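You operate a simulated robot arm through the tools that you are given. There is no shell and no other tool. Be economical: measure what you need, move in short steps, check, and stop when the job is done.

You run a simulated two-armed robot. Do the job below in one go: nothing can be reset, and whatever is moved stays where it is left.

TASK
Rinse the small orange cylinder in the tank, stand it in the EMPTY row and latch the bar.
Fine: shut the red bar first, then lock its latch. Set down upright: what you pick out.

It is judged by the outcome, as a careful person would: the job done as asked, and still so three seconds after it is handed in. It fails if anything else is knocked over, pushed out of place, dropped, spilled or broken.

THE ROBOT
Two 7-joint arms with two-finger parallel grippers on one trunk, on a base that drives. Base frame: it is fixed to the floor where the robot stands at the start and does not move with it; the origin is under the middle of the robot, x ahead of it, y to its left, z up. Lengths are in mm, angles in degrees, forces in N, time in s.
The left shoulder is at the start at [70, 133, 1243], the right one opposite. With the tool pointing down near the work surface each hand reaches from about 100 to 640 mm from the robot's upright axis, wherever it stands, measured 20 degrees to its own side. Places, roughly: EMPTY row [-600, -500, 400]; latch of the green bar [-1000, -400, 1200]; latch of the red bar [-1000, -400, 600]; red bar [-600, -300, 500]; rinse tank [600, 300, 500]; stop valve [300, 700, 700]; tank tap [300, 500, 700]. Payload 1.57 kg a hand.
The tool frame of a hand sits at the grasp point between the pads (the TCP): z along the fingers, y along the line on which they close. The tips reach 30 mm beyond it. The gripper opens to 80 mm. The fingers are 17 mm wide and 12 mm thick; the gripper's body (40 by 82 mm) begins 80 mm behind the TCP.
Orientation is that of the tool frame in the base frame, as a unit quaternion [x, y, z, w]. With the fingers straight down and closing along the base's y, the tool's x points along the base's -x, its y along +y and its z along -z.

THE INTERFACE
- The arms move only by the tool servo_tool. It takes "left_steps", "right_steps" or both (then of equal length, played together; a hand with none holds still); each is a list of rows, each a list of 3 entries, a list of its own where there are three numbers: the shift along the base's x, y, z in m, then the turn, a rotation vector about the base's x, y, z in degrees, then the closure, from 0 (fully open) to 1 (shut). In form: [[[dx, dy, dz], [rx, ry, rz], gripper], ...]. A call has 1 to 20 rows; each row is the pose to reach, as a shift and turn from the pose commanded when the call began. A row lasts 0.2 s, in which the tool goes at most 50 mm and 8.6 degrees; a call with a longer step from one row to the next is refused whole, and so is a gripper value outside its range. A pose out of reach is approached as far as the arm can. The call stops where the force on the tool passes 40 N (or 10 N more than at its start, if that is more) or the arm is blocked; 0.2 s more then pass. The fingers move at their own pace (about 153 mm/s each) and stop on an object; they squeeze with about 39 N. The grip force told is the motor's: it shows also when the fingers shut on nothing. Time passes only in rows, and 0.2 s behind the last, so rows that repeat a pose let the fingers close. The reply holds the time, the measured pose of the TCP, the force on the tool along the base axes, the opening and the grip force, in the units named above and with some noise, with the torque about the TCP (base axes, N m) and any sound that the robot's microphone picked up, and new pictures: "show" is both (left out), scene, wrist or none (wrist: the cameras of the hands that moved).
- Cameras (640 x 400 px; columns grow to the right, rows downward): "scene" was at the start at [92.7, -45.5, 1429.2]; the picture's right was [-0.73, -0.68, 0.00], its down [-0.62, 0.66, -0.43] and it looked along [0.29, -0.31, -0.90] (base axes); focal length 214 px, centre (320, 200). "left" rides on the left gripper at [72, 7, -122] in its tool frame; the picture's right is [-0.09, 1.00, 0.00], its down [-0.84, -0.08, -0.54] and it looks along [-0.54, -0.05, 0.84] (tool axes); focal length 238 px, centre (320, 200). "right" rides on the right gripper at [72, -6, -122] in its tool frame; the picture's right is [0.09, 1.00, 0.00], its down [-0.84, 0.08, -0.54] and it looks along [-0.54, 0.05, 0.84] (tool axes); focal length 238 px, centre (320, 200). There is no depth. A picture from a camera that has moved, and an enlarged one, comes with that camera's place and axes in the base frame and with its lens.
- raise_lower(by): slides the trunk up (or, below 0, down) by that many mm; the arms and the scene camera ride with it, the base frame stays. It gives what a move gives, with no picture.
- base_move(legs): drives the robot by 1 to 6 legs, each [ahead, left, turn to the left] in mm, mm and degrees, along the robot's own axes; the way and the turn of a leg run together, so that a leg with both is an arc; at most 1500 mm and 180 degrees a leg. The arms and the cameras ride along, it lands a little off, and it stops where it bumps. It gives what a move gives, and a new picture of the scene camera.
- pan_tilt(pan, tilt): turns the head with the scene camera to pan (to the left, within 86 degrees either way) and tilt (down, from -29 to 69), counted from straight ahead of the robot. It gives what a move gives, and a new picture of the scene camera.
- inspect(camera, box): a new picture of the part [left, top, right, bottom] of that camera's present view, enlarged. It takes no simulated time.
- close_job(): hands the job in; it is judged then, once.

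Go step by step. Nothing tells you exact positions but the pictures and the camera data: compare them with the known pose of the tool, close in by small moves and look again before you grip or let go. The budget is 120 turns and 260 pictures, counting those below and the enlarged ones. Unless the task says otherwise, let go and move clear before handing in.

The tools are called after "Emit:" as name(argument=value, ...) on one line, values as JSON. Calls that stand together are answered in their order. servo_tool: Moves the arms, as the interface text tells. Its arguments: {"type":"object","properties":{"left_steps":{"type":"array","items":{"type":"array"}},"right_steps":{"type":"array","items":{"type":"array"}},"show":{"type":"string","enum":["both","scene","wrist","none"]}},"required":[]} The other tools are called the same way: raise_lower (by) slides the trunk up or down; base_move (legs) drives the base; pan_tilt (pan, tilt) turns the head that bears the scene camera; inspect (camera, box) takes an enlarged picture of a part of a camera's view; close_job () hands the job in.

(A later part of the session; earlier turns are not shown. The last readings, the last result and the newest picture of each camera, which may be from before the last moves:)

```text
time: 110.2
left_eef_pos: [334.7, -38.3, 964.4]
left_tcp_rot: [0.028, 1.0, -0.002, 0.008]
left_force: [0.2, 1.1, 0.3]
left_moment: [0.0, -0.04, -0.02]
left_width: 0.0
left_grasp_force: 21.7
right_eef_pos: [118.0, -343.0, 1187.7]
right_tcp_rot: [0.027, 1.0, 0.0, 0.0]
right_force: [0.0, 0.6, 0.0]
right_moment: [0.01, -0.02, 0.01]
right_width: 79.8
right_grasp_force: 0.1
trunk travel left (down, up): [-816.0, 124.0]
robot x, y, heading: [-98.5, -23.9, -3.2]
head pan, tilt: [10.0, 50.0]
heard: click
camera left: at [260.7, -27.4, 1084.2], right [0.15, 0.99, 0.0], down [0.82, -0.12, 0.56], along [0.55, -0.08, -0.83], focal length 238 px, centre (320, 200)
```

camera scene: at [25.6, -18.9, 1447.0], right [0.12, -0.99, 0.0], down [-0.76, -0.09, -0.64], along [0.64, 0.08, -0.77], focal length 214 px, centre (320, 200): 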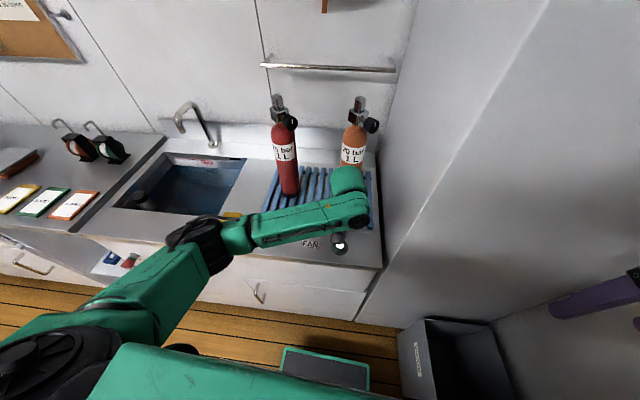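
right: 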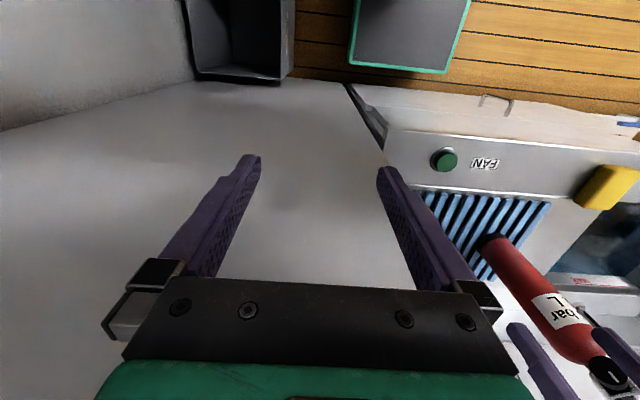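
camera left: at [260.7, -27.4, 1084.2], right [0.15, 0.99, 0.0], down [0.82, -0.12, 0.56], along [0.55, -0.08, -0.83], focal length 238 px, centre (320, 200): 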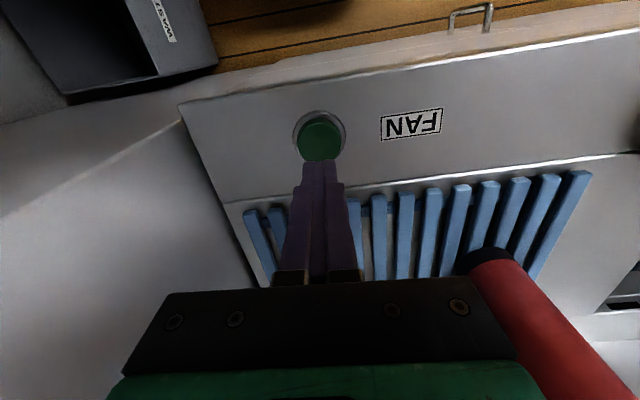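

The fan is off. I'll raise the hand, drive forward to the original stance and pitch the opened hand 45°.

Emit:
servo_tool(left_steps=[[[0, 0, 0.045], [0, 0, 0], 1], [[0, 0, 0.09], [0, 0, 0], 1], [[0, 0, 0.135], [0, 0, 0], 1], [[-0.02, 0, 0.18], [0, 0, 0], 1], [[-0.04, 0, 0.22], [0, 0, 0], 0], [[-0.06, 0, 0.245], [0, 0, 0], 0], [[-0.08, 0, 0.245], [0, 0, 0], 0]], show="none")

Emit:
base_move(legs=[[98, 15, 3.2]])

Emit:
servo_tool(left_steps=[[[0.005, 0, 0.0], [0, -7.5, 0], 0], [[0.01, 0, 0.0], [0, -15, 0], 0], [[0.01, 0, 0.0], [0, -22.5, 0], 0], [[0.01, 0, 0.0], [0, -30, 0], 0], [[0.01, 0, 0], [0, -37.5, 0], 0], [[0.01, 0, 0], [0, -45, 0], 0], [[0.01, 0, 0], [0, -45, 0], 0]], show="both")

```text
time: 111.8
left_eef_pos: [253.5, -39.0, 1208.0]
left_tcp_rot: [0.028, 1.0, -0.002, 0.008]
left_force: [-0.1, -0.2, -1.1]
left_moment: [0.0, 0.0, -0.04]
left_width: 79.9
left_grasp_force: 0.1
right_eef_pos: [119.4, -341.6, 1187.5]
right_tcp_rot: [0.027, 1.0, 0.0, -0.001]
right_force: [1.1, 0.0, -0.1]
right_moment: [-0.05, -0.01, 0.02]
right_width: 80.1
right_grasp_force: 0.1
trunk travel left (down, up): [-816.0, 124.0]
robot x, y, heading: [-100.9, -25.8, -3.5]
head pan, tilt: [10.0, 50.0]
```

```text
time: 113.0
left_eef_pos: [351.5, -7.0, 1208.6]
left_tcp_rot: [0.0, 1.0, -0.001, 0.01]
left_force: [0.2, -0.2, 0.7]
left_moment: [0.03, -0.02, 0.01]
left_width: 79.8
left_grasp_force: 0.1
right_eef_pos: [233.5, -318.6, 1188.4]
right_tcp_rot: [0.0, 1.0, 0.001, 0.001]
right_force: [-0.5, 0.3, -0.9]
right_moment: [0.02, -0.03, 0.02]
right_width: 80.3
right_grasp_force: 0.0
trunk travel left (down, up): [-816.0, 124.0]
robot x, y, heading: [-4.5, -12.0, 0.1]
head pan, tilt: [10.0, 50.0]
camera scene: at [120.2, -1.0, 1447.4], right [0.17, -0.98, 0.0], down [-0.75, -0.13, -0.65], along [0.64, 0.11, -0.76], focal length 214 px, centre (320, 200)
```

scene: 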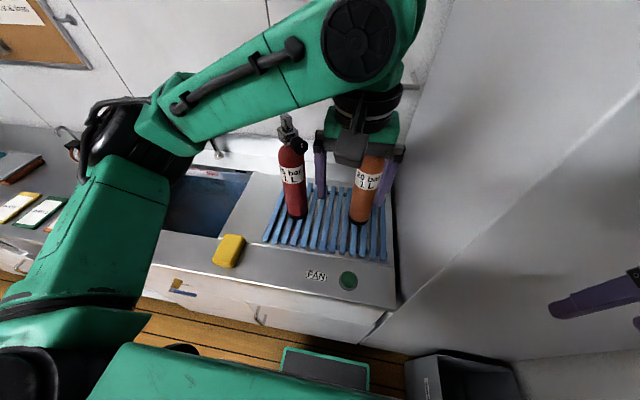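

```text
time: 114.6
left_eef_pos: [373.9, 1.3, 1218.1]
left_tcp_rot: [0.001, 0.921, -0.003, 0.39]
left_force: [-0.2, -0.2, 0.1]
left_moment: [0.03, -0.03, 0.01]
left_width: 80.0
left_grasp_force: 0.1
left hand out of reach, approached as far as the arm can: row 6, 7
right_eef_pos: [236.8, -316.0, 1188.3]
right_tcp_rot: [-0.002, 1.0, 0.0, -0.001]
right_force: [0.7, 0.4, -0.4]
right_moment: [-0.02, 0.03, 0.0]
right_width: 80.1
right_grasp_force: 0.1
trunk travel left (down, up): [-816.0, 124.0]
robot x, y, heading: [-2.4, -13.0, -0.0]
head pan, tilt: [10.0, 50.0]
camera scene: at [124.6, 0.5, 1446.9], right [0.17, -0.98, 0.0], down [-0.75, -0.13, -0.64], along [0.63, 0.11, -0.77], focal length 214 px, centre (320, 200)
camera left: at [235.7, 8.1, 1252.6], right [0.07, 1.0, 0.06], down [0.19, -0.08, 0.98], along [0.98, -0.05, -0.2], focal length 238 px, centre (320, 200)
```

scene: 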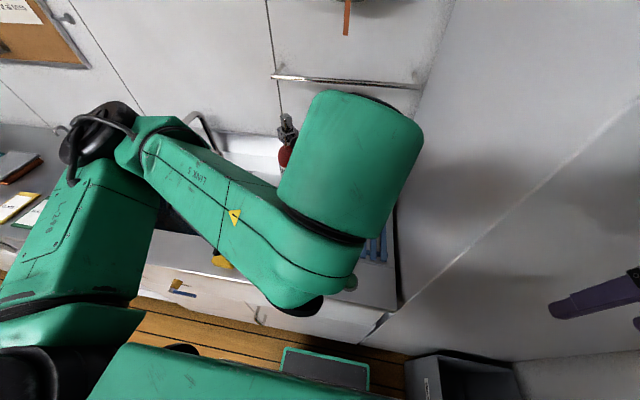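
left: 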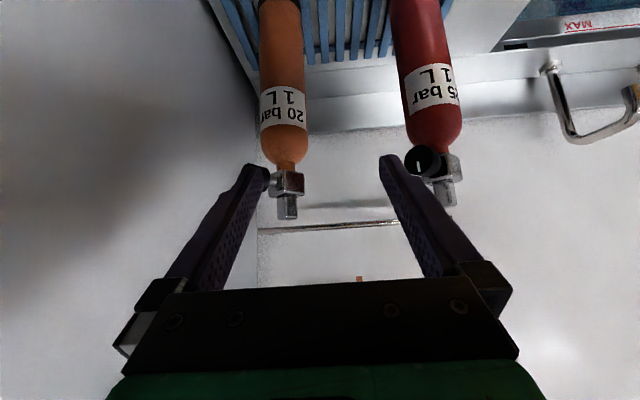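

The cylinder's axis is at y ≈ -49, x ≈ 532. I'll align in y and advance along the 45° line to just short of it.

Emit:
servo_tool(left_steps=[[[0.0, -0.025, 0], [0, 0, 0], 0], [[0.0, -0.051, 0], [0, 0, 0], 0], [[0.03, -0.051, -0.03], [0, 0, 0], 0], [[0.06, -0.051, -0.06], [0, 0, 0], 0], [[0.09, -0.051, -0.09], [0, 0, 0], 0], [[0.115, -0.051, -0.115], [0, 0, 0], 0]], show="wrist")

```text
time: 116.0
left_eef_pos: [491.5, -51.9, 1101.6]
left_tcp_rot: [0.002, 0.921, -0.001, 0.39]
left_force: [1.3, 0.0, -1.0]
left_moment: [0.0, 0.02, 0.01]
left_width: 80.2
left_grasp_force: 0.1
right_eef_pos: [237.5, -317.3, 1188.9]
right_tcp_rot: [-0.001, 1.0, 0.0, -0.002]
right_force: [-0.5, 0.3, -0.1]
right_moment: [-0.02, 0.04, -0.03]
right_width: 79.9
right_grasp_force: 0.0
trunk travel left (down, up): [-816.0, 124.0]
robot x, y, heading: [-2.0, -13.4, -0.1]
head pan, tilt: [10.0, 50.0]
camera left: at [353.2, -43.1, 1135.8], right [0.07, 1.0, 0.07], down [0.19, -0.08, 0.98], along [0.98, -0.05, -0.2], focal length 238 px, centre (320, 200)
```

left: 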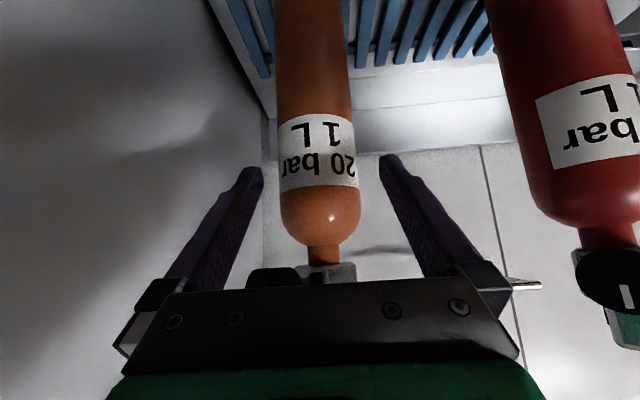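

Emit:
servo_tool(left_steps=[[[0.023, 0, -0.023], [0, 0, 0], 0], [[0.046, 0.001, -0.046], [0, 0, 0], 0], [[0.046, 0.001, -0.046], [0, 0, 0], 0]], show="wrist")

```text
time: 116.8
left_eef_pos: [536.5, -48.9, 1056.4]
left_tcp_rot: [0.001, 0.92, -0.001, 0.391]
left_force: [-0.2, -0.3, -0.8]
left_moment: [-0.01, 0.0, -0.02]
left_width: 80.2
left_grasp_force: 0.1
right_eef_pos: [236.0, -317.8, 1188.5]
right_tcp_rot: [-0.001, 1.0, 0.0, -0.001]
right_force: [0.8, 0.1, 1.3]
right_moment: [0.01, 0.01, 0.06]
right_width: 79.7
right_grasp_force: 0.0
trunk travel left (down, up): [-816.0, 124.0]
robot x, y, heading: [-1.9, -12.6, 0.2]
head pan, tilt: [10.0, 50.0]
camera left: at [398.3, -41.4, 1090.5], right [0.07, 1.0, 0.06], down [0.19, -0.08, 0.98], along [0.98, -0.05, -0.2], focal length 238 px, centre (320, 200)
```

left: 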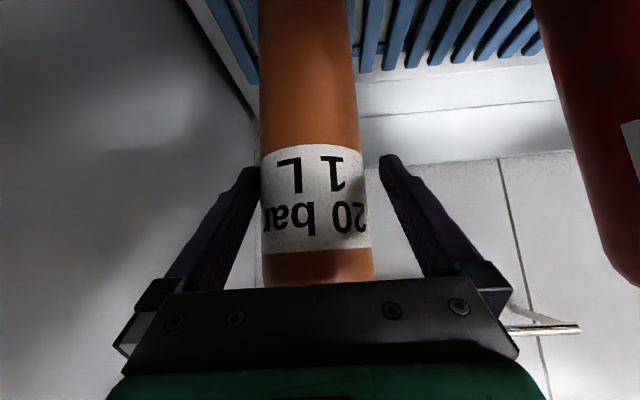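

Emit:
servo_tool(left_steps=[[[0.004, -0.004, 0], [0, 0, 0], 0], [[0.004, -0.004, 0], [0, 0, 0], 0.5], [[0.004, -0.004, 0], [0, 0, 0], 1], [[0.004, -0.004, 0], [0, 0, 0], 1], [[0.004, -0.004, 0], [0, 0, 0], 1], [[0.004, -0.004, 0.02], [0, 0, 0], 1], [[0.004, -0.004, 0.05], [0, 0, 0], 1]], show="wrist")

```text
time: 118.4
left_eef_pos: [541.6, -54.5, 1104.4]
left_tcp_rot: [0.002, 0.921, 0.001, 0.389]
left_force: [-1.3, -0.6, -17.9]
left_moment: [-0.19, 0.2, -0.05]
left_width: 67.3
left_grasp_force: 39.6
right_eef_pos: [237.9, -319.1, 1187.7]
right_tcp_rot: [-0.001, 1.0, 0.0, -0.002]
right_force: [-0.3, 0.0, 0.5]
right_moment: [0.02, -0.03, -0.03]
right_width: 80.0
right_grasp_force: 0.0
trunk travel left (down, up): [-816.0, 124.0]
robot x, y, heading: [-1.5, -10.5, 0.2]
head pan, tilt: [10.0, 50.0]
camera left: at [404.0, -47.6, 1139.2], right [0.07, 1.0, 0.07], down [0.2, -0.08, 0.98], along [0.98, -0.05, -0.2], focal length 238 px, centre (320, 200)
```

left: 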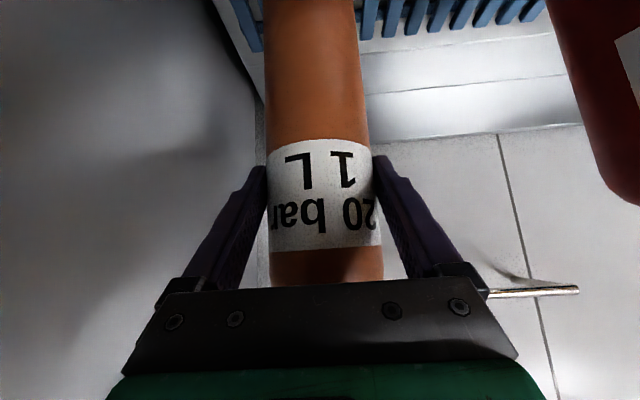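

It's lifted. I'll back out, move left, and turn to face the rack.

Emit:
base_move(legs=[[-450, 0, 0], [0, 330, 0], [0, 0, -90]])

Emit:
pan_tilt(pan=-15, tilt=45)

```text
time: 126.7
left_eef_pos: [-488.4, -220.2, 1105.6]
left_tcp_rot: [0.65, 0.653, -0.275, 0.275]
left_force: [-0.8, 0.4, -18.0]
left_moment: [0.21, -0.03, -0.01]
left_width: 67.2
left_grasp_force: 39.4
right_eef_pos: [-755.3, 82.0, 1187.4]
right_tcp_rot: [0.704, 0.71, 0.001, -0.002]
right_force: [0.7, -0.2, -0.8]
right_moment: [-0.02, 0.0, -0.01]
right_width: 80.0
right_grasp_force: 0.1
trunk travel left (down, up): [-816.0, 124.0]
robot x, y, heading: [-456.8, 323.5, -89.5]
head pan, tilt: [10.0, 50.0]
camera scene: at [-435.1, 195.7, 1446.5], right [-0.98, -0.18, 0.0], down [-0.14, 0.76, -0.64], along [0.12, -0.63, -0.77], focal length 214 px, centre (320, 200)
```

scene: 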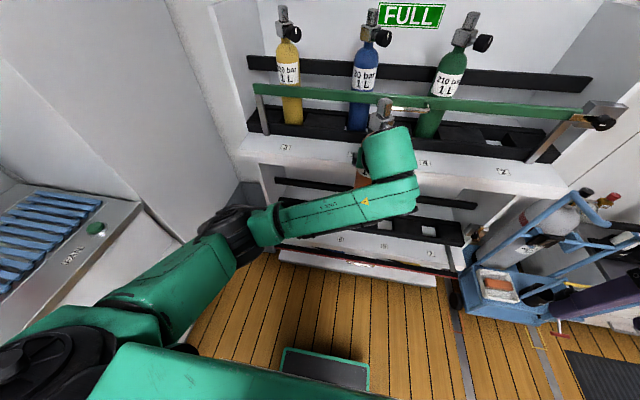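

```text
time: 127.6
left_eef_pos: [-489.0, -220.5, 1103.7]
left_tcp_rot: [0.65, 0.653, -0.274, 0.274]
left_force: [-0.7, 0.1, -17.0]
left_moment: [0.19, -0.03, -0.02]
left_width: 67.3
left_grasp_force: 38.9
right_eef_pos: [-754.5, 82.2, 1187.0]
right_tcp_rot: [0.704, 0.71, 0.001, -0.003]
right_force: [0.0, -0.5, -0.5]
right_moment: [0.02, 0.02, 0.03]
right_width: 80.0
right_grasp_force: 0.0
trunk travel left (down, up): [-816.0, 124.0]
robot x, y, heading: [-451.9, 326.2, -89.8]
head pan, tilt: [-15.0, 45.0]
camera scene: at [-469.7, 192.8, 1453.4], right [-0.97, 0.25, 0.0], down [0.18, 0.69, -0.7], along [-0.18, -0.68, -0.71], focal length 214 px, centre (320, 200)
```

scene: 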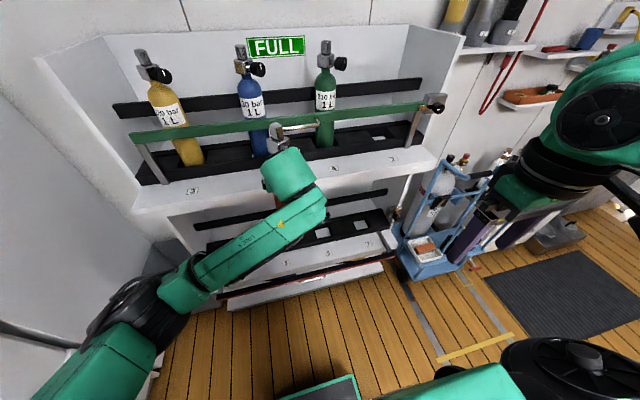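

A good view. I'll lower the trunk 430 mm so hand and head come level with the EMPTY row, and look again.

Emit:
raise_lower(by=-430)

Emit:
pan_tilt(pan=-10, tilt=40)

Emit:
inspect(camera="left", box=[0, 0, 640, 400])

```text
refused: -430 is not a number from -400 to 400
```

```text
time: 128.2
left_eef_pos: [-488.9, -221.6, 1103.8]
left_tcp_rot: [0.65, 0.653, -0.275, 0.275]
left_force: [0.2, -0.1, -17.0]
left_moment: [0.19, -0.03, 0.02]
left_width: 67.2
left_grasp_force: 38.4
right_eef_pos: [-753.2, 83.0, 1187.1]
right_tcp_rot: [0.704, 0.71, 0.002, -0.002]
right_force: [-0.6, -0.2, 0.3]
right_moment: [0.0, 0.0, -0.02]
right_width: 80.0
right_grasp_force: 0.1
trunk travel left (down, up): [-816.0, 124.0]
robot x, y, heading: [-449.1, 326.5, -89.7]
head pan, tilt: [-10.0, 40.0]
camera scene: at [-463.4, 187.7, 1460.7], right [-0.99, 0.17, 0.0], down [0.11, 0.64, -0.76], along [-0.13, -0.75, -0.65], focal length 214 px, centre (320, 200)
```

scene: 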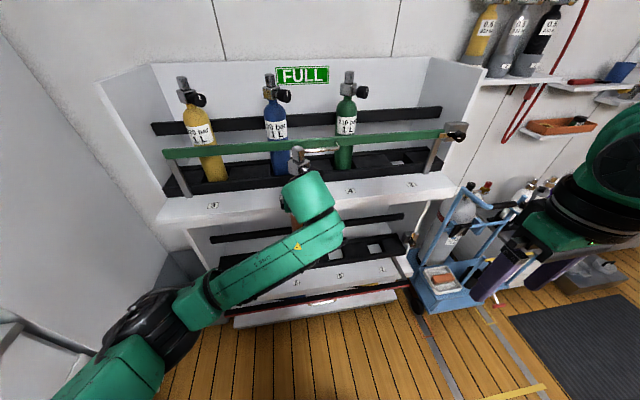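

```text
1.00 times, centred on (320, 200) of left (not enlarged: the box is as wide or as high as the picture)
camera zoom: at [-483.3, -82.9, 1138.9], right [1.0, -0.06, 0.07], down [-0.08, -0.2, 0.98], along [-0.05, -0.98, -0.2], focal length 238 px, centre (320, 200)
```

zoom: 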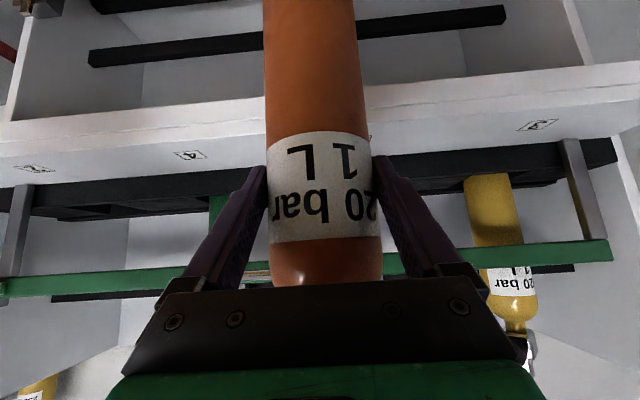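

Widths suggest the rack may be nearer than I reckoned; I'll measure the FULL cylinders closely.

Emit:
inspect(camera="scene", box=[150, 60, 400, 220])

Emit:
raise_lower(by=-400)

Emit:
pan_tilt(pan=-10, tilt=35)

Emit:
inspect(camera="left", box=[0, 0, 640, 400])

```text
2.50 times, centred on (275, 140) of scene
camera zoom: at [-463.4, 187.7, 1460.7], right [-0.99, 0.17, 0.0], down [0.11, 0.64, -0.76], along [-0.13, -0.75, -0.65], focal length 536 px, centre (432, 350)
```

zoom: 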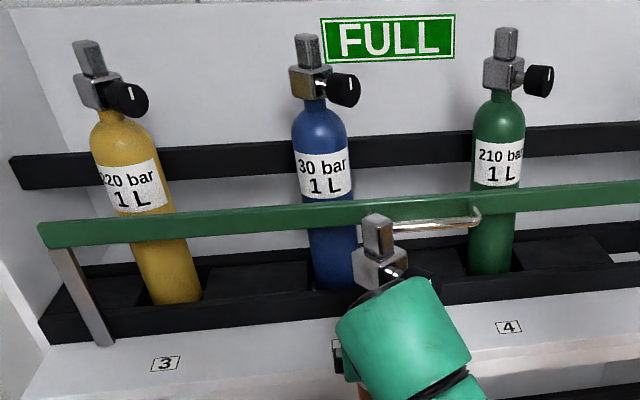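

```text
time: 132.1
left_eef_pos: [-488.7, -218.8, 705.2]
left_tcp_rot: [0.65, 0.653, -0.274, 0.274]
left_force: [0.1, -0.8, -17.7]
left_moment: [0.21, -0.04, 0.0]
left_width: 67.0
left_grasp_force: 39.0
right_eef_pos: [-753.9, 82.9, 788.0]
right_tcp_rot: [0.704, 0.71, 0.001, -0.003]
right_force: [-0.3, -0.4, -0.1]
right_moment: [-0.02, -0.01, -0.02]
right_width: 79.9
right_grasp_force: 0.0
trunk travel left (down, up): [-416.0, 524.0]
robot x, y, heading: [-449.9, 326.8, -89.6]
head pan, tilt: [-10.0, 40.0]
```

```text
time: 132.7
left_eef_pos: [-489.3, -219.8, 704.1]
left_tcp_rot: [0.65, 0.653, -0.274, 0.274]
left_force: [1.0, 0.7, -16.8]
left_moment: [0.17, 0.0, 0.0]
left_width: 67.1
left_grasp_force: 39.3
right_eef_pos: [-753.5, 83.9, 787.6]
right_tcp_rot: [0.704, 0.71, 0.002, -0.002]
right_force: [-0.1, 0.4, -0.5]
right_moment: [-0.02, -0.01, 0.02]
right_width: 80.1
right_grasp_force: 0.1
trunk travel left (down, up): [-416.0, 524.0]
robot x, y, heading: [-452.7, 325.0, -89.6]
head pan, tilt: [-10.0, 35.0]
camera scene: at [-463.9, 185.8, 1068.2], right [-0.99, 0.17, 0.0], down [0.1, 0.57, -0.82], along [-0.14, -0.81, -0.58], focal length 214 px, centre (320, 200)
```

scene: 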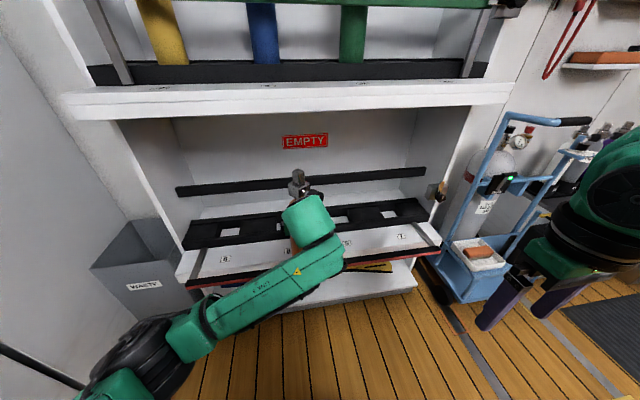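

```text
1.00 times, centred on (320, 200) of left (not enlarged: the box is as wide or as high as the picture)
camera zoom: at [-483.2, -81.7, 738.9], right [1.0, -0.06, 0.07], down [-0.08, -0.2, 0.98], along [-0.05, -0.98, -0.2], focal length 238 px, centre (320, 200)
```

zoom: 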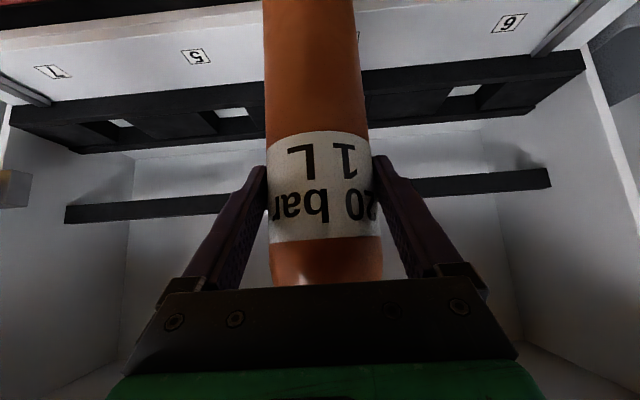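

Emit:
inspect(camera="scene", box=[160, 160, 460, 310])

Emit:
inspect(camera="left", box=[360, 0, 640, 175])

Emit:
inspect(camera="left", box=[0, 20, 280, 195])

```text
2.13 times, centred on (310, 235) of scene
camera zoom: at [-463.9, 185.8, 1068.2], right [-0.99, 0.17, 0.0], down [0.1, 0.57, -0.82], along [-0.14, -0.81, -0.58], focal length 458 px, centre (341, 125)
```

zoom: 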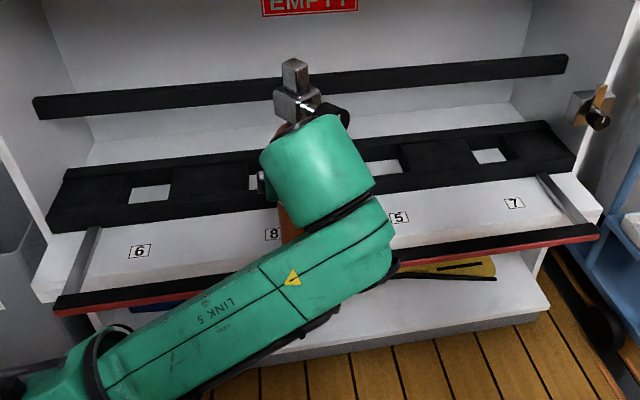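

```text
2.29 times, centred on (500, 88) of left
camera zoom: at [-483.2, -81.7, 738.9], right [1.0, -0.06, 0.07], down [-0.08, -0.2, 0.98], along [-0.05, -0.98, -0.2], focal length 545 px, centre (-91, 457)
```

zoom: 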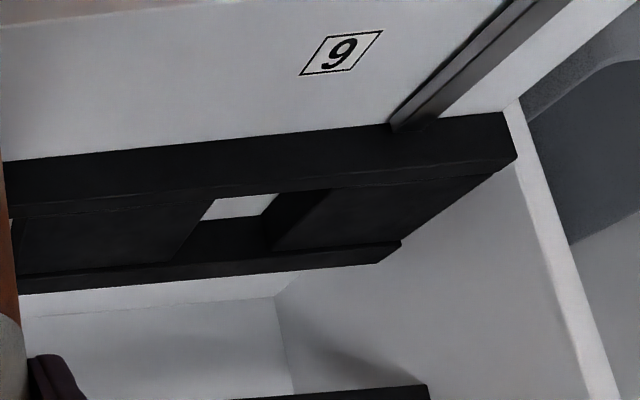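

```text
2.29 times, centred on (140, 108) of left
camera zoom: at [-483.2, -81.7, 738.9], right [1.0, -0.06, 0.07], down [-0.08, -0.2, 0.98], along [-0.05, -0.98, -0.2], focal length 545 px, centre (731, 411)
```

zoom: 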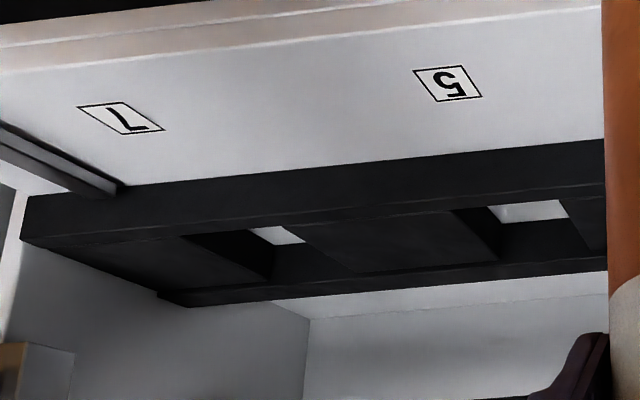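

Shelf top is about z 447, with slots at x ≈ -217 (6), -444 (8), -671 (5), -898 (7), each a hole in a black grid on the shelf, centre y ≈ -500. I'll use the right hand's camera as a side view of slot 8.

Emit:
servo_tool(right_steps=[[[0.01, -0.04, -0.01], [0, 0, 0], 1], [[0.02, -0.08, -0.02], [0, 0, 0], 1], [[0.03, -0.12, -0.03], [0, 0, 0], 1], [[0.04, -0.16, -0.04], [0, 0, 0], 1], [[0.05, -0.2, -0.05], [0, 0, 0], 1], [[0.06, -0.24, -0.06], [0, 0, 0], 1], [[0.07, -0.28, -0.06], [0, 0, 0], 1], [[0.074, -0.314, -0.06], [0, 0, 0], 1]], show="both")

```text
time: 134.5
left_eef_pos: [-488.8, -221.3, 704.4]
left_tcp_rot: [0.65, 0.653, -0.273, 0.275]
left_force: [-0.6, -0.3, -17.5]
left_moment: [0.18, -0.03, -0.01]
left_width: 67.2
left_grasp_force: 39.1
right_eef_pos: [-680.3, -231.5, 725.4]
right_tcp_rot: [0.704, 0.71, 0.003, -0.001]
right_force: [-0.2, 0.1, 0.0]
right_moment: [0.0, -0.02, -0.03]
right_width: 0.0
right_grasp_force: 21.5
trunk travel left (down, up): [-416.0, 524.0]
robot x, y, heading: [-452.9, 322.7, -89.6]
head pan, tilt: [-10.0, 35.0]
camera scene: at [-464.4, 184.4, 1068.0], right [-0.99, 0.17, 0.0], down [0.1, 0.57, -0.82], along [-0.14, -0.81, -0.58], focal length 214 px, centre (320, 200)
camera right: at [-687.1, -158.9, 847.6], right [0.99, 0.1, 0.0], down [0.08, -0.84, 0.54], along [0.06, -0.53, -0.84], focal length 238 px, centre (320, 200)
```

scene: 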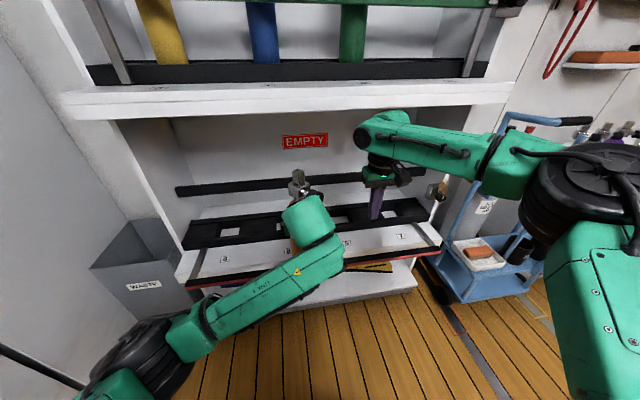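
right: 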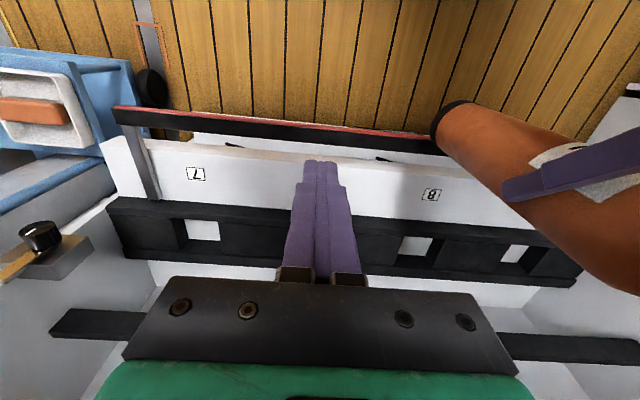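

Emit:
inspect(camera="right", box=[360, 180, 560, 300])

Emit:
inspect(camera="right", box=[0, 90, 280, 290])

```text
3.20 times, centred on (460, 240) of right
camera zoom: at [-687.1, -158.9, 847.6], right [0.99, 0.1, 0.0], down [0.08, -0.84, 0.54], along [0.06, -0.53, -0.84], focal length 763 px, centre (-128, 72)
```

zoom: 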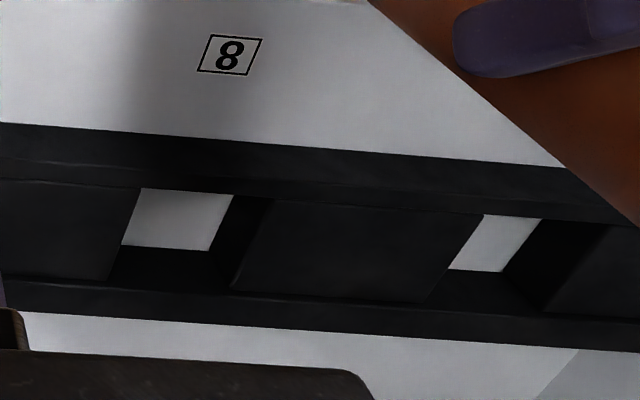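

```text
2.00 times, centred on (140, 190) of right
camera zoom: at [-687.1, -158.9, 847.6], right [0.99, 0.1, 0.0], down [0.08, -0.84, 0.54], along [0.06, -0.53, -0.84], focal length 477 px, centre (680, 220)
```

zoom: 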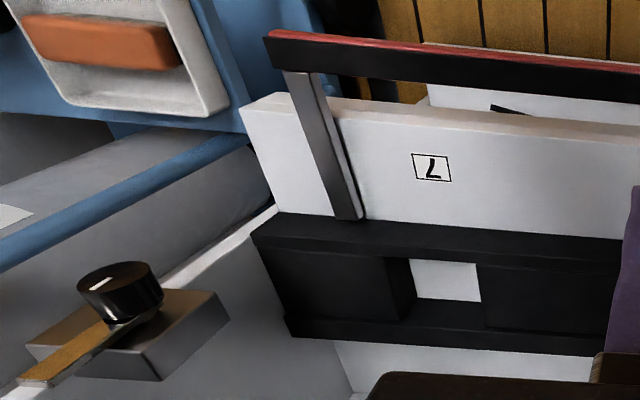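

Slot 8's opening spans x -483…-396, y -542…-460, its rim at z 483 and floor at 447, so the target is [-440, -501]. I'll pull the right arm back, line the cylinder up in x, and drive 250 mm forward.

Emit:
servo_tool(right_steps=[[[-0.004, 0.034, 0.01], [0, 0, 0], 1], [[-0.014, 0.074, 0.02], [0, 0, 0], 1], [[-0.024, 0.114, 0.03], [0, 0, 0], 1], [[-0.034, 0.154, 0.04], [0, 0, 0], 1], [[-0.044, 0.194, 0.05], [0, 0, 0], 1], [[-0.054, 0.234, 0.06], [0, 0, 0], 1], [[-0.064, 0.274, 0.06], [0, 0, 0], 1], [[-0.074, 0.314, 0.06], [0, 0, 0], 1]], left_steps=[[[0.01, 0, 0], [0, 0, 0], 1], [[0.02, 0, 0], [0, 0, 0], 1], [[0.03, 0, 0.005], [0, 0, 0], 1], [[0.04, 0, 0.01], [0, 0, 0], 1], [[0.048, 0, 0.015], [0, 0, 0], 1], [[0.048, 0, 0.02], [0, 0, 0], 1], [[0.048, 0, 0.02], [0, 0, 0], 1], [[0.048, 0, 0.02], [0, 0, 0], 1]], show="none")

Emit:
base_move(legs=[[240, 0, 0]])

Emit:
inspect(camera="left", box=[0, 0, 640, 400])

```text
time: 136.3
left_eef_pos: [-438.8, -218.2, 725.0]
left_tcp_rot: [0.65, 0.653, -0.276, 0.274]
left_force: [-0.2, 0.1, -18.1]
left_moment: [0.19, -0.01, -0.02]
left_width: 67.0
left_grasp_force: 38.9
right_eef_pos: [-748.9, 85.0, 790.1]
right_tcp_rot: [0.701, 0.713, 0.006, 0.001]
right_force: [-0.8, 0.7, 0.1]
right_moment: [-0.11, -0.07, -0.01]
right_width: 0.2
right_grasp_force: 21.6
trunk travel left (down, up): [-416.0, 524.0]
robot x, y, heading: [-447.2, 330.2, -89.9]
head pan, tilt: [-10.0, 35.0]
```

```text
time: 138.1
left_eef_pos: [-435.8, -461.2, 723.2]
left_tcp_rot: [0.648, 0.655, -0.273, 0.276]
left_force: [1.5, 0.0, -17.0]
left_moment: [0.17, -0.02, -0.02]
left_width: 67.3
left_grasp_force: 39.1
right_eef_pos: [-748.3, -160.2, 791.2]
right_tcp_rot: [0.702, 0.712, 0.002, -0.002]
right_force: [0.7, 0.2, -0.8]
right_moment: [0.04, -0.04, 0.01]
right_width: 0.0
right_grasp_force: 21.3
trunk travel left (down, up): [-416.0, 524.0]
robot x, y, heading: [-447.2, 82.2, -89.3]
head pan, tilt: [-10.0, 35.0]
camera scene: at [-460.9, -57.4, 1068.2], right [-0.99, 0.16, 0.0], down [0.09, 0.57, -0.82], along [-0.13, -0.81, -0.58], focal length 214 px, centre (320, 200)
```

scene: 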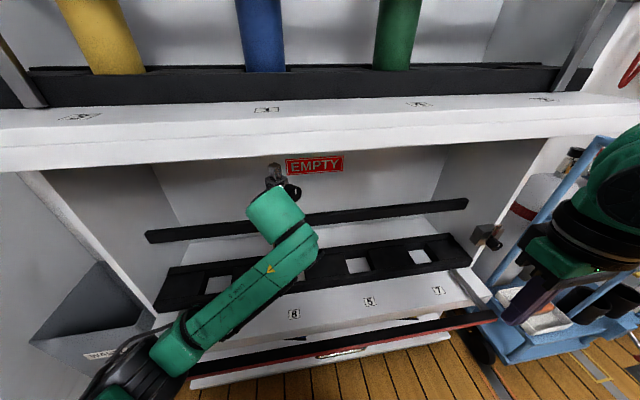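

```text
1.00 times, centred on (320, 200) of left (not enlarged: the box is as wide or as high as the picture)
camera zoom: at [-430.9, -324.2, 757.8], right [1.0, -0.06, 0.06], down [-0.07, -0.2, 0.98], along [-0.04, -0.98, -0.2], focal length 238 px, centre (320, 200)
```

zoom: 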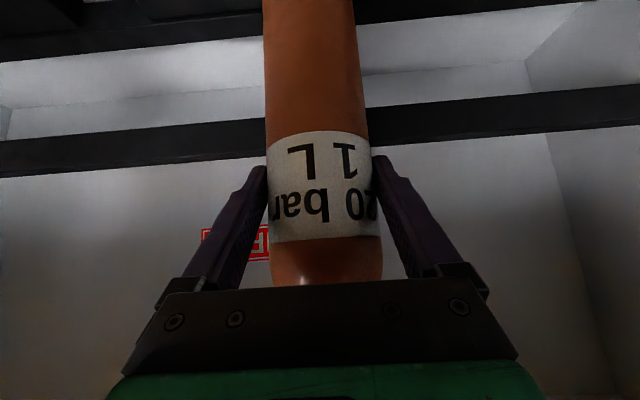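

Emit:
servo_tool(left_steps=[[[-0.002, -0.02, 0], [0, 0, 0], 1], [[-0.004, -0.04, -0.02], [0, 0, 0], 1], [[-0.004, -0.04, -0.04], [0, 0, 0], 1]], show="scene")

Emit:
inspect(camera="right", box=[320, 100, 640, 300])

```text
time: 138.9
left_eef_pos: [-437.0, -504.0, 681.1]
left_tcp_rot: [0.649, 0.655, -0.273, 0.275]
left_force: [-0.1, -1.0, -16.5]
left_moment: [0.19, 0.0, 0.0]
left_width: 66.9
left_grasp_force: 38.8
right_eef_pos: [-747.8, -158.7, 790.9]
right_tcp_rot: [0.702, 0.712, 0.002, -0.002]
right_force: [0.6, 0.3, -0.4]
right_moment: [-0.01, 0.0, 0.01]
right_width: 0.0
right_grasp_force: 21.4
trunk travel left (down, up): [-416.0, 524.0]
robot x, y, heading: [-448.2, 83.2, -89.2]
head pan, tilt: [-10.0, 35.0]
camera scene: at [-460.9, -56.9, 1068.2], right [-0.99, 0.16, 0.0], down [0.09, 0.57, -0.82], along [-0.13, -0.81, -0.58], focal length 214 px, centre (320, 200)
```

scene: 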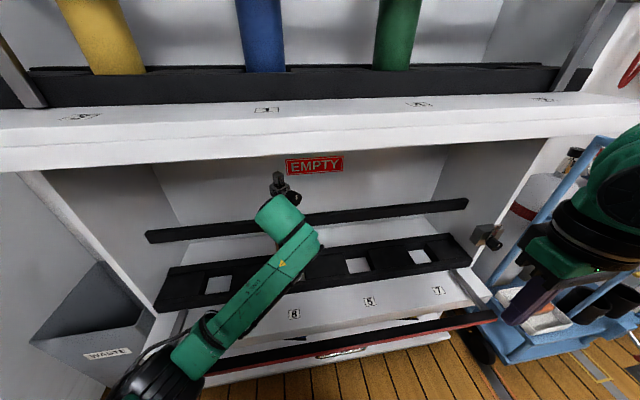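

```text
2.00 times, centred on (480, 200) of right
camera zoom: at [-755.0, -87.4, 912.9], right [0.99, 0.11, 0.0], down [0.09, -0.84, 0.54], along [0.06, -0.53, -0.84], focal length 477 px, centre (0, 200)
```

zoom: 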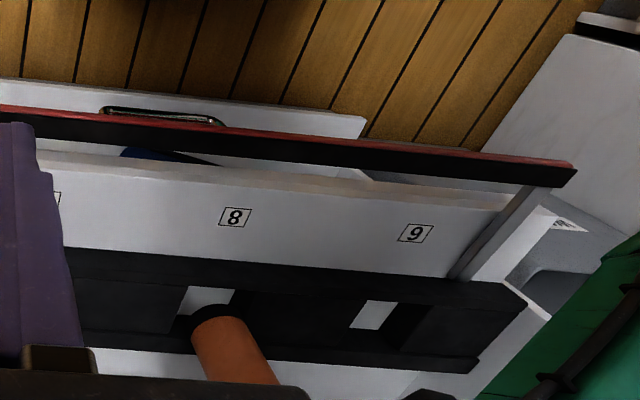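

The base is directly over the hole. I'll lower slowly, watching the force.

Emit:
servo_tool(left_steps=[[[-0.003, 0.002, -0.015], [0, 0, 0], 1], [[-0.003, 0.002, -0.03], [0, 0, 0], 1], [[-0.003, 0.002, -0.04], [0, 0, 0], 1], [[-0.003, 0.002, -0.048], [0, 0, 0], 1]], show="none")

Emit:
inspect(camera="right", box=[320, 100, 640, 300])

```text
time: 139.9
left_eef_pos: [-440.4, -497.7, 637.6]
left_tcp_rot: [0.648, 0.655, -0.274, 0.276]
left_force: [0.1, 0.9, -8.2]
left_moment: [0.24, -0.38, 0.01]
left_width: 67.2
left_grasp_force: 39.4
right_eef_pos: [-748.1, -157.4, 792.2]
right_tcp_rot: [0.702, 0.712, 0.001, -0.001]
right_force: [0.2, -0.2, -0.1]
right_moment: [0.01, -0.02, -0.01]
right_width: 0.0
right_grasp_force: 21.6
trunk travel left (down, up): [-416.0, 524.0]
robot x, y, heading: [-449.3, 82.4, -89.4]
head pan, tilt: [-10.0, 35.0]
```

```text
2.00 times, centred on (480, 200) of right
camera zoom: at [-755.0, -86.2, 913.3], right [0.99, 0.11, 0.0], down [0.09, -0.84, 0.54], along [0.06, -0.54, -0.84], focal length 477 px, centre (0, 200)
```

zoom: 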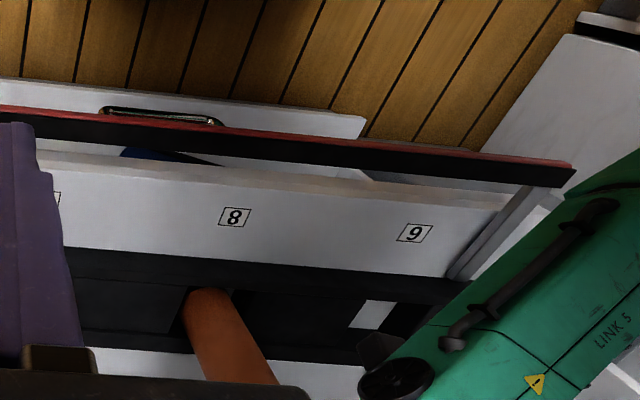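

Emit:
servo_tool(left_steps=[[[0, 0, -0.004], [0, 0, 0], 1], [[0, 0, -0.008], [0, 0, 0], 1], [[0, 0, -0.012], [0, 0, 0], 1]], show="wrist")

Emit:
inspect(camera="right", box=[360, 200, 500, 300])

```text
time: 140.7
left_eef_pos: [-442.1, -496.8, 634.7]
left_tcp_rot: [0.645, 0.652, -0.282, 0.281]
left_force: [0.0, -6.8, 31.5]
left_moment: [-0.66, -0.85, 0.29]
left_width: 66.4
left_grasp_force: 37.9
right_eef_pos: [-748.7, -154.1, 792.5]
right_tcp_rot: [0.702, 0.712, -0.001, 0.0]
right_force: [0.6, 0.7, -0.9]
right_moment: [0.01, 0.0, 0.01]
right_width: 0.0
right_grasp_force: 20.4
trunk travel left (down, up): [-416.0, 524.0]
robot x, y, heading: [-448.7, 84.2, -89.2]
head pan, tilt: [-10.0, 35.0]
camera left: at [-437.9, -358.0, 665.2], right [1.0, -0.06, 0.06], down [-0.07, -0.18, 0.98], along [-0.04, -0.98, -0.18], focal length 238 px, centre (320, 200)
```

left: 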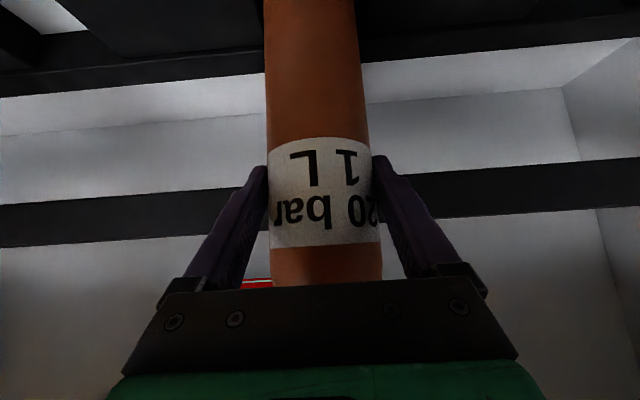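

```text
4.00 times, centred on (430, 250) of right
camera zoom: at [-755.1, -81.5, 914.7], right [0.99, 0.11, 0.0], down [0.09, -0.83, 0.54], along [0.06, -0.54, -0.84], focal length 953 px, centre (-120, 0)
```

zoom: 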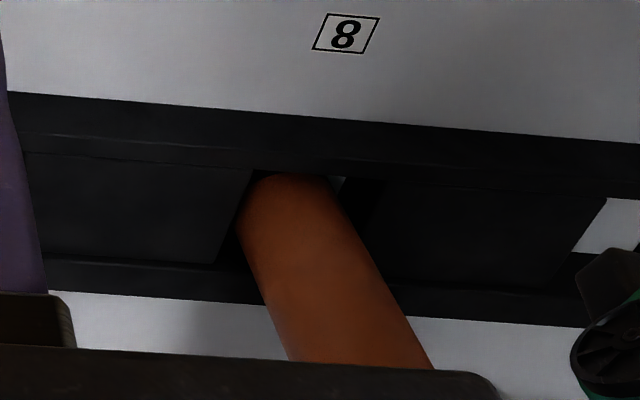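

It is seated on the shelf inside the hole. I'll unload and open.

Emit:
servo_tool(left_steps=[[[0, 0, 0.009], [0, 0, 0], 1], [[0, 0, 0.009], [0, 0, 0], 0.7], [[0, 0, 0.009], [0, 0, 0], 0.3], [[0, 0, 0.009], [0, 0, 0], 0], [[0, 0, 0.009], [0, 0, 0], 0], [[0, 0, 0.009], [0, 0, 0], 0]], show="wrist")

Emit:
inspect(camera="right", box=[320, 100, 640, 300])

```text
time: 142.1
left_eef_pos: [-442.2, -498.3, 634.8]
left_tcp_rot: [0.648, 0.654, -0.274, 0.276]
left_force: [0.4, -0.2, -1.5]
left_moment: [-0.01, 0.03, -0.01]
left_width: 79.9
left_grasp_force: 0.0
right_eef_pos: [-749.2, -157.6, 790.7]
right_tcp_rot: [0.702, 0.712, 0.0, -0.001]
right_force: [0.6, -0.8, -0.2]
right_moment: [-0.01, 0.03, 0.02]
right_width: 0.0
right_grasp_force: 21.6
trunk travel left (down, up): [-416.0, 524.0]
robot x, y, heading: [-450.9, 86.5, -89.4]
head pan, tilt: [-10.0, 35.0]
camera left: at [-437.4, -359.9, 668.2], right [1.0, -0.06, 0.07], down [-0.07, -0.2, 0.98], along [-0.04, -0.98, -0.2], focal length 238 px, centre (320, 200)
```

left: 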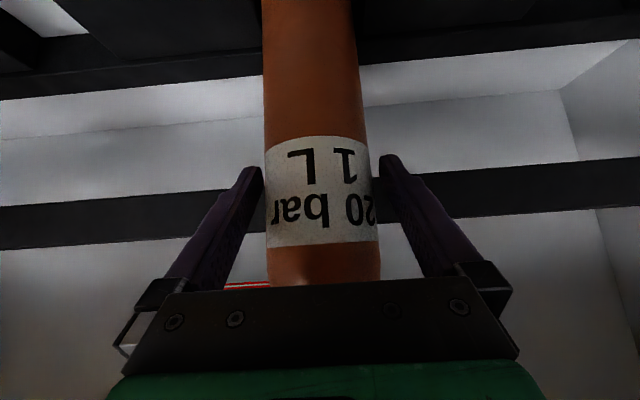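

```text
2.00 times, centred on (480, 200) of right
camera zoom: at [-755.0, -84.9, 913.4], right [0.99, 0.11, 0.0], down [0.09, -0.84, 0.54], along [0.06, -0.54, -0.84], focal length 477 px, centre (0, 200)
```

zoom: 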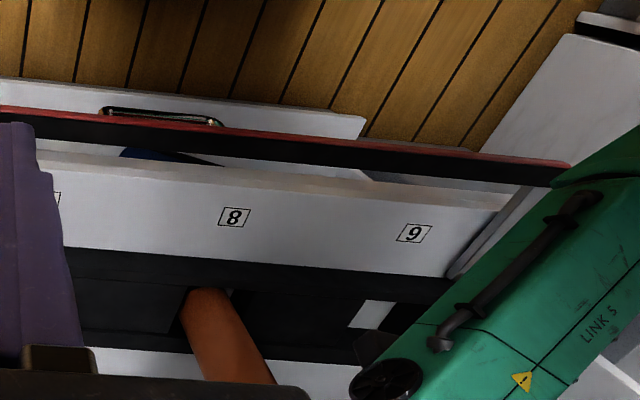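

The cylinder stands by itself. I'll back the base straight out.

Emit:
base_move(legs=[[-260, 0, 0]])

Emit:
inspect(camera="scene", box=[160, 130, 480, 330])

```text
time: 144.0
left_eef_pos: [-443.7, -236.6, 634.6]
left_tcp_rot: [0.647, 0.655, -0.274, 0.277]
left_force: [0.1, 0.8, 0.6]
left_moment: [0.0, -0.03, -0.01]
left_width: 80.0
left_grasp_force: 0.0
right_eef_pos: [-751.5, 103.5, 791.2]
right_tcp_rot: [0.702, 0.712, 0.001, 0.0]
right_force: [0.0, -0.1, 0.2]
right_moment: [-0.01, -0.02, 0.01]
right_width: 0.0
right_grasp_force: 21.8
trunk travel left (down, up): [-416.0, 524.0]
robot x, y, heading: [-452.0, 346.9, -89.2]
head pan, tilt: [-10.0, 35.0]
camera scene: at [-463.9, 207.2, 1068.8], right [-0.99, 0.16, 0.0], down [0.09, 0.57, -0.82], along [-0.13, -0.81, -0.57], focal length 214 px, centre (320, 200)
```

scene: 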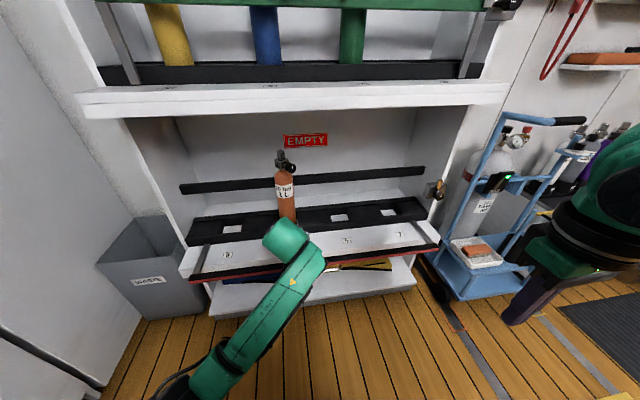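

```text
2.00 times, centred on (320, 230) of scene
camera zoom: at [-463.9, 207.2, 1068.8], right [-0.99, 0.16, 0.0], down [0.09, 0.57, -0.82], along [-0.13, -0.81, -0.57], focal length 429 px, centre (320, 140)
```

zoom: 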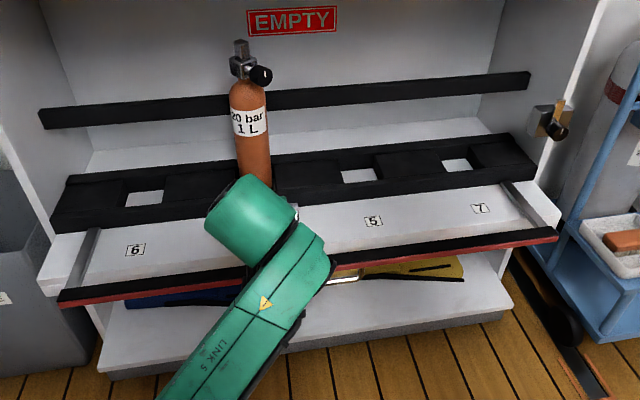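

The orange cylinder stands upright in slot 8. Next I'll study the open red bar and its latch from close by.

Emit:
inspect(camera="scene", box=[400, 150, 480, 230])

Emit:
inspect(camera="right", box=[0, 60, 640, 300])

Emit:
pan_tilt(pan=-25, tilt=10)

```text
5.00 times, centred on (440, 190) of scene
camera zoom: at [-463.9, 207.2, 1068.8], right [-0.99, 0.16, 0.0], down [0.09, 0.57, -0.82], along [-0.13, -0.81, -0.57], focal length 1072 px, centre (-280, 250)
```

zoom: 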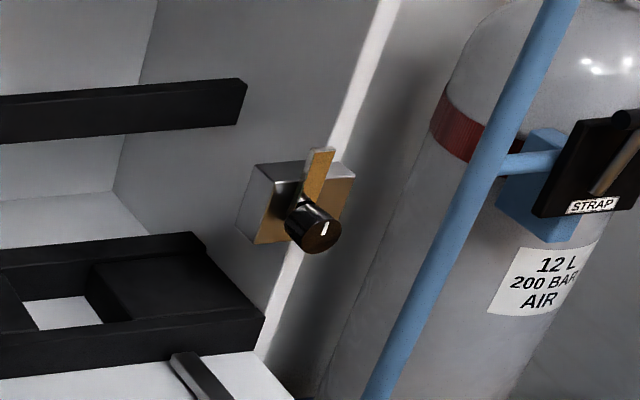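

```text
1.00 times, centred on (320, 180) of right (not enlarged: the box is as wide or as high as the picture)
camera zoom: at [-757.9, 175.6, 913.5], right [0.99, 0.11, 0.0], down [0.09, -0.84, 0.54], along [0.06, -0.54, -0.84], focal length 238 px, centre (320, 220)
```

zoom: 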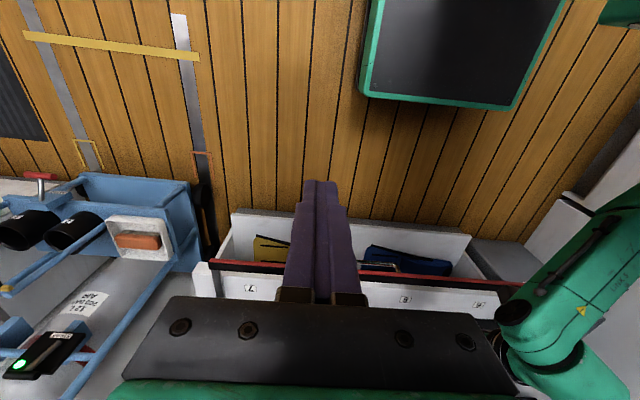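

```text
time: 144.9
left_eef_pos: [-443.4, -237.6, 634.7]
left_tcp_rot: [0.647, 0.656, -0.274, 0.276]
left_force: [0.1, 0.0, -0.6]
left_moment: [0.01, 0.0, 0.02]
left_width: 79.7
left_grasp_force: 0.3
right_eef_pos: [-751.6, 101.5, 791.6]
right_tcp_rot: [0.701, 0.713, 0.001, 0.0]
right_force: [0.9, -0.4, 1.4]
right_moment: [0.0, 0.02, 0.0]
right_width: 0.1
right_grasp_force: 21.5
trunk travel left (down, up): [-416.0, 524.0]
robot x, y, heading: [-451.2, 341.0, -89.4]
head pan, tilt: [-25.0, 10.0]
camera scene: at [-487.8, 208.7, 1108.7], right [-0.91, 0.41, 0.0], down [0.07, 0.16, -0.98], along [-0.4, -0.9, -0.17], focal length 214 px, centre (320, 200)
```

scene: 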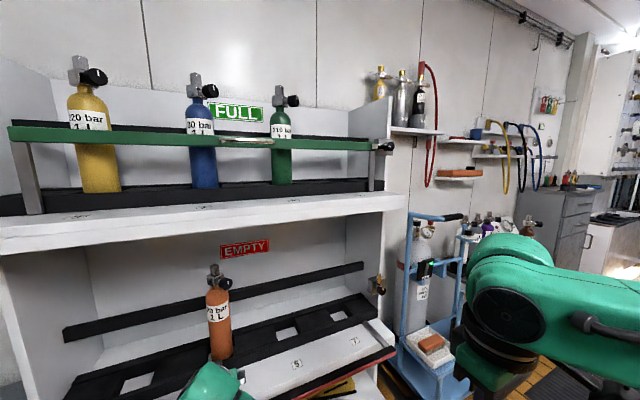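

Emit:
inspect(camera="scene", box=[340, 110, 420, 190])

Emit:
inspect(camera="scene", box=[330, 240, 410, 320])

Emit:
inspect(camera="scene", box=[0, 100, 280, 240])

```text
5.00 times, centred on (380, 150) of scene
camera zoom: at [-487.8, 208.7, 1108.7], right [-0.91, 0.41, 0.0], down [0.07, 0.16, -0.98], along [-0.4, -0.9, -0.17], focal length 1072 px, centre (20, 450)
```

zoom: 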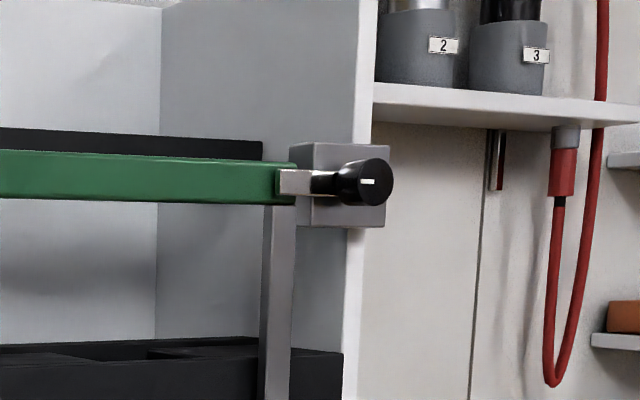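

```text
5.00 times, centred on (370, 280) of scene
camera zoom: at [-487.8, 208.7, 1108.7], right [-0.91, 0.41, 0.0], down [0.07, 0.16, -0.98], along [-0.4, -0.9, -0.17], focal length 1072 px, centre (70, -200)
```

zoom: 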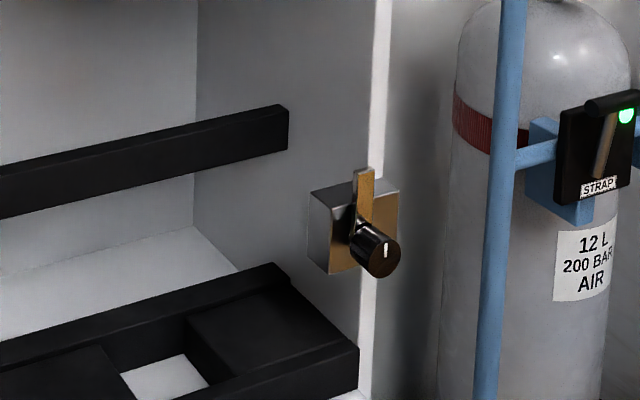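

```text
2.29 times, centred on (140, 170) of scene
camera zoom: at [-487.8, 208.7, 1108.7], right [-0.91, 0.41, 0.0], down [0.07, 0.16, -0.98], along [-0.4, -0.9, -0.17], focal length 490 px, centre (731, 269)
```

zoom: 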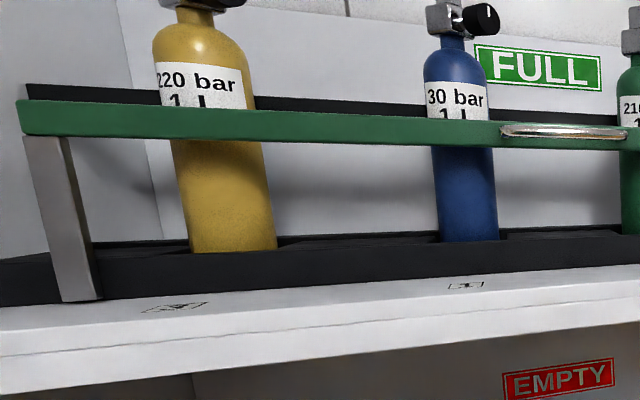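

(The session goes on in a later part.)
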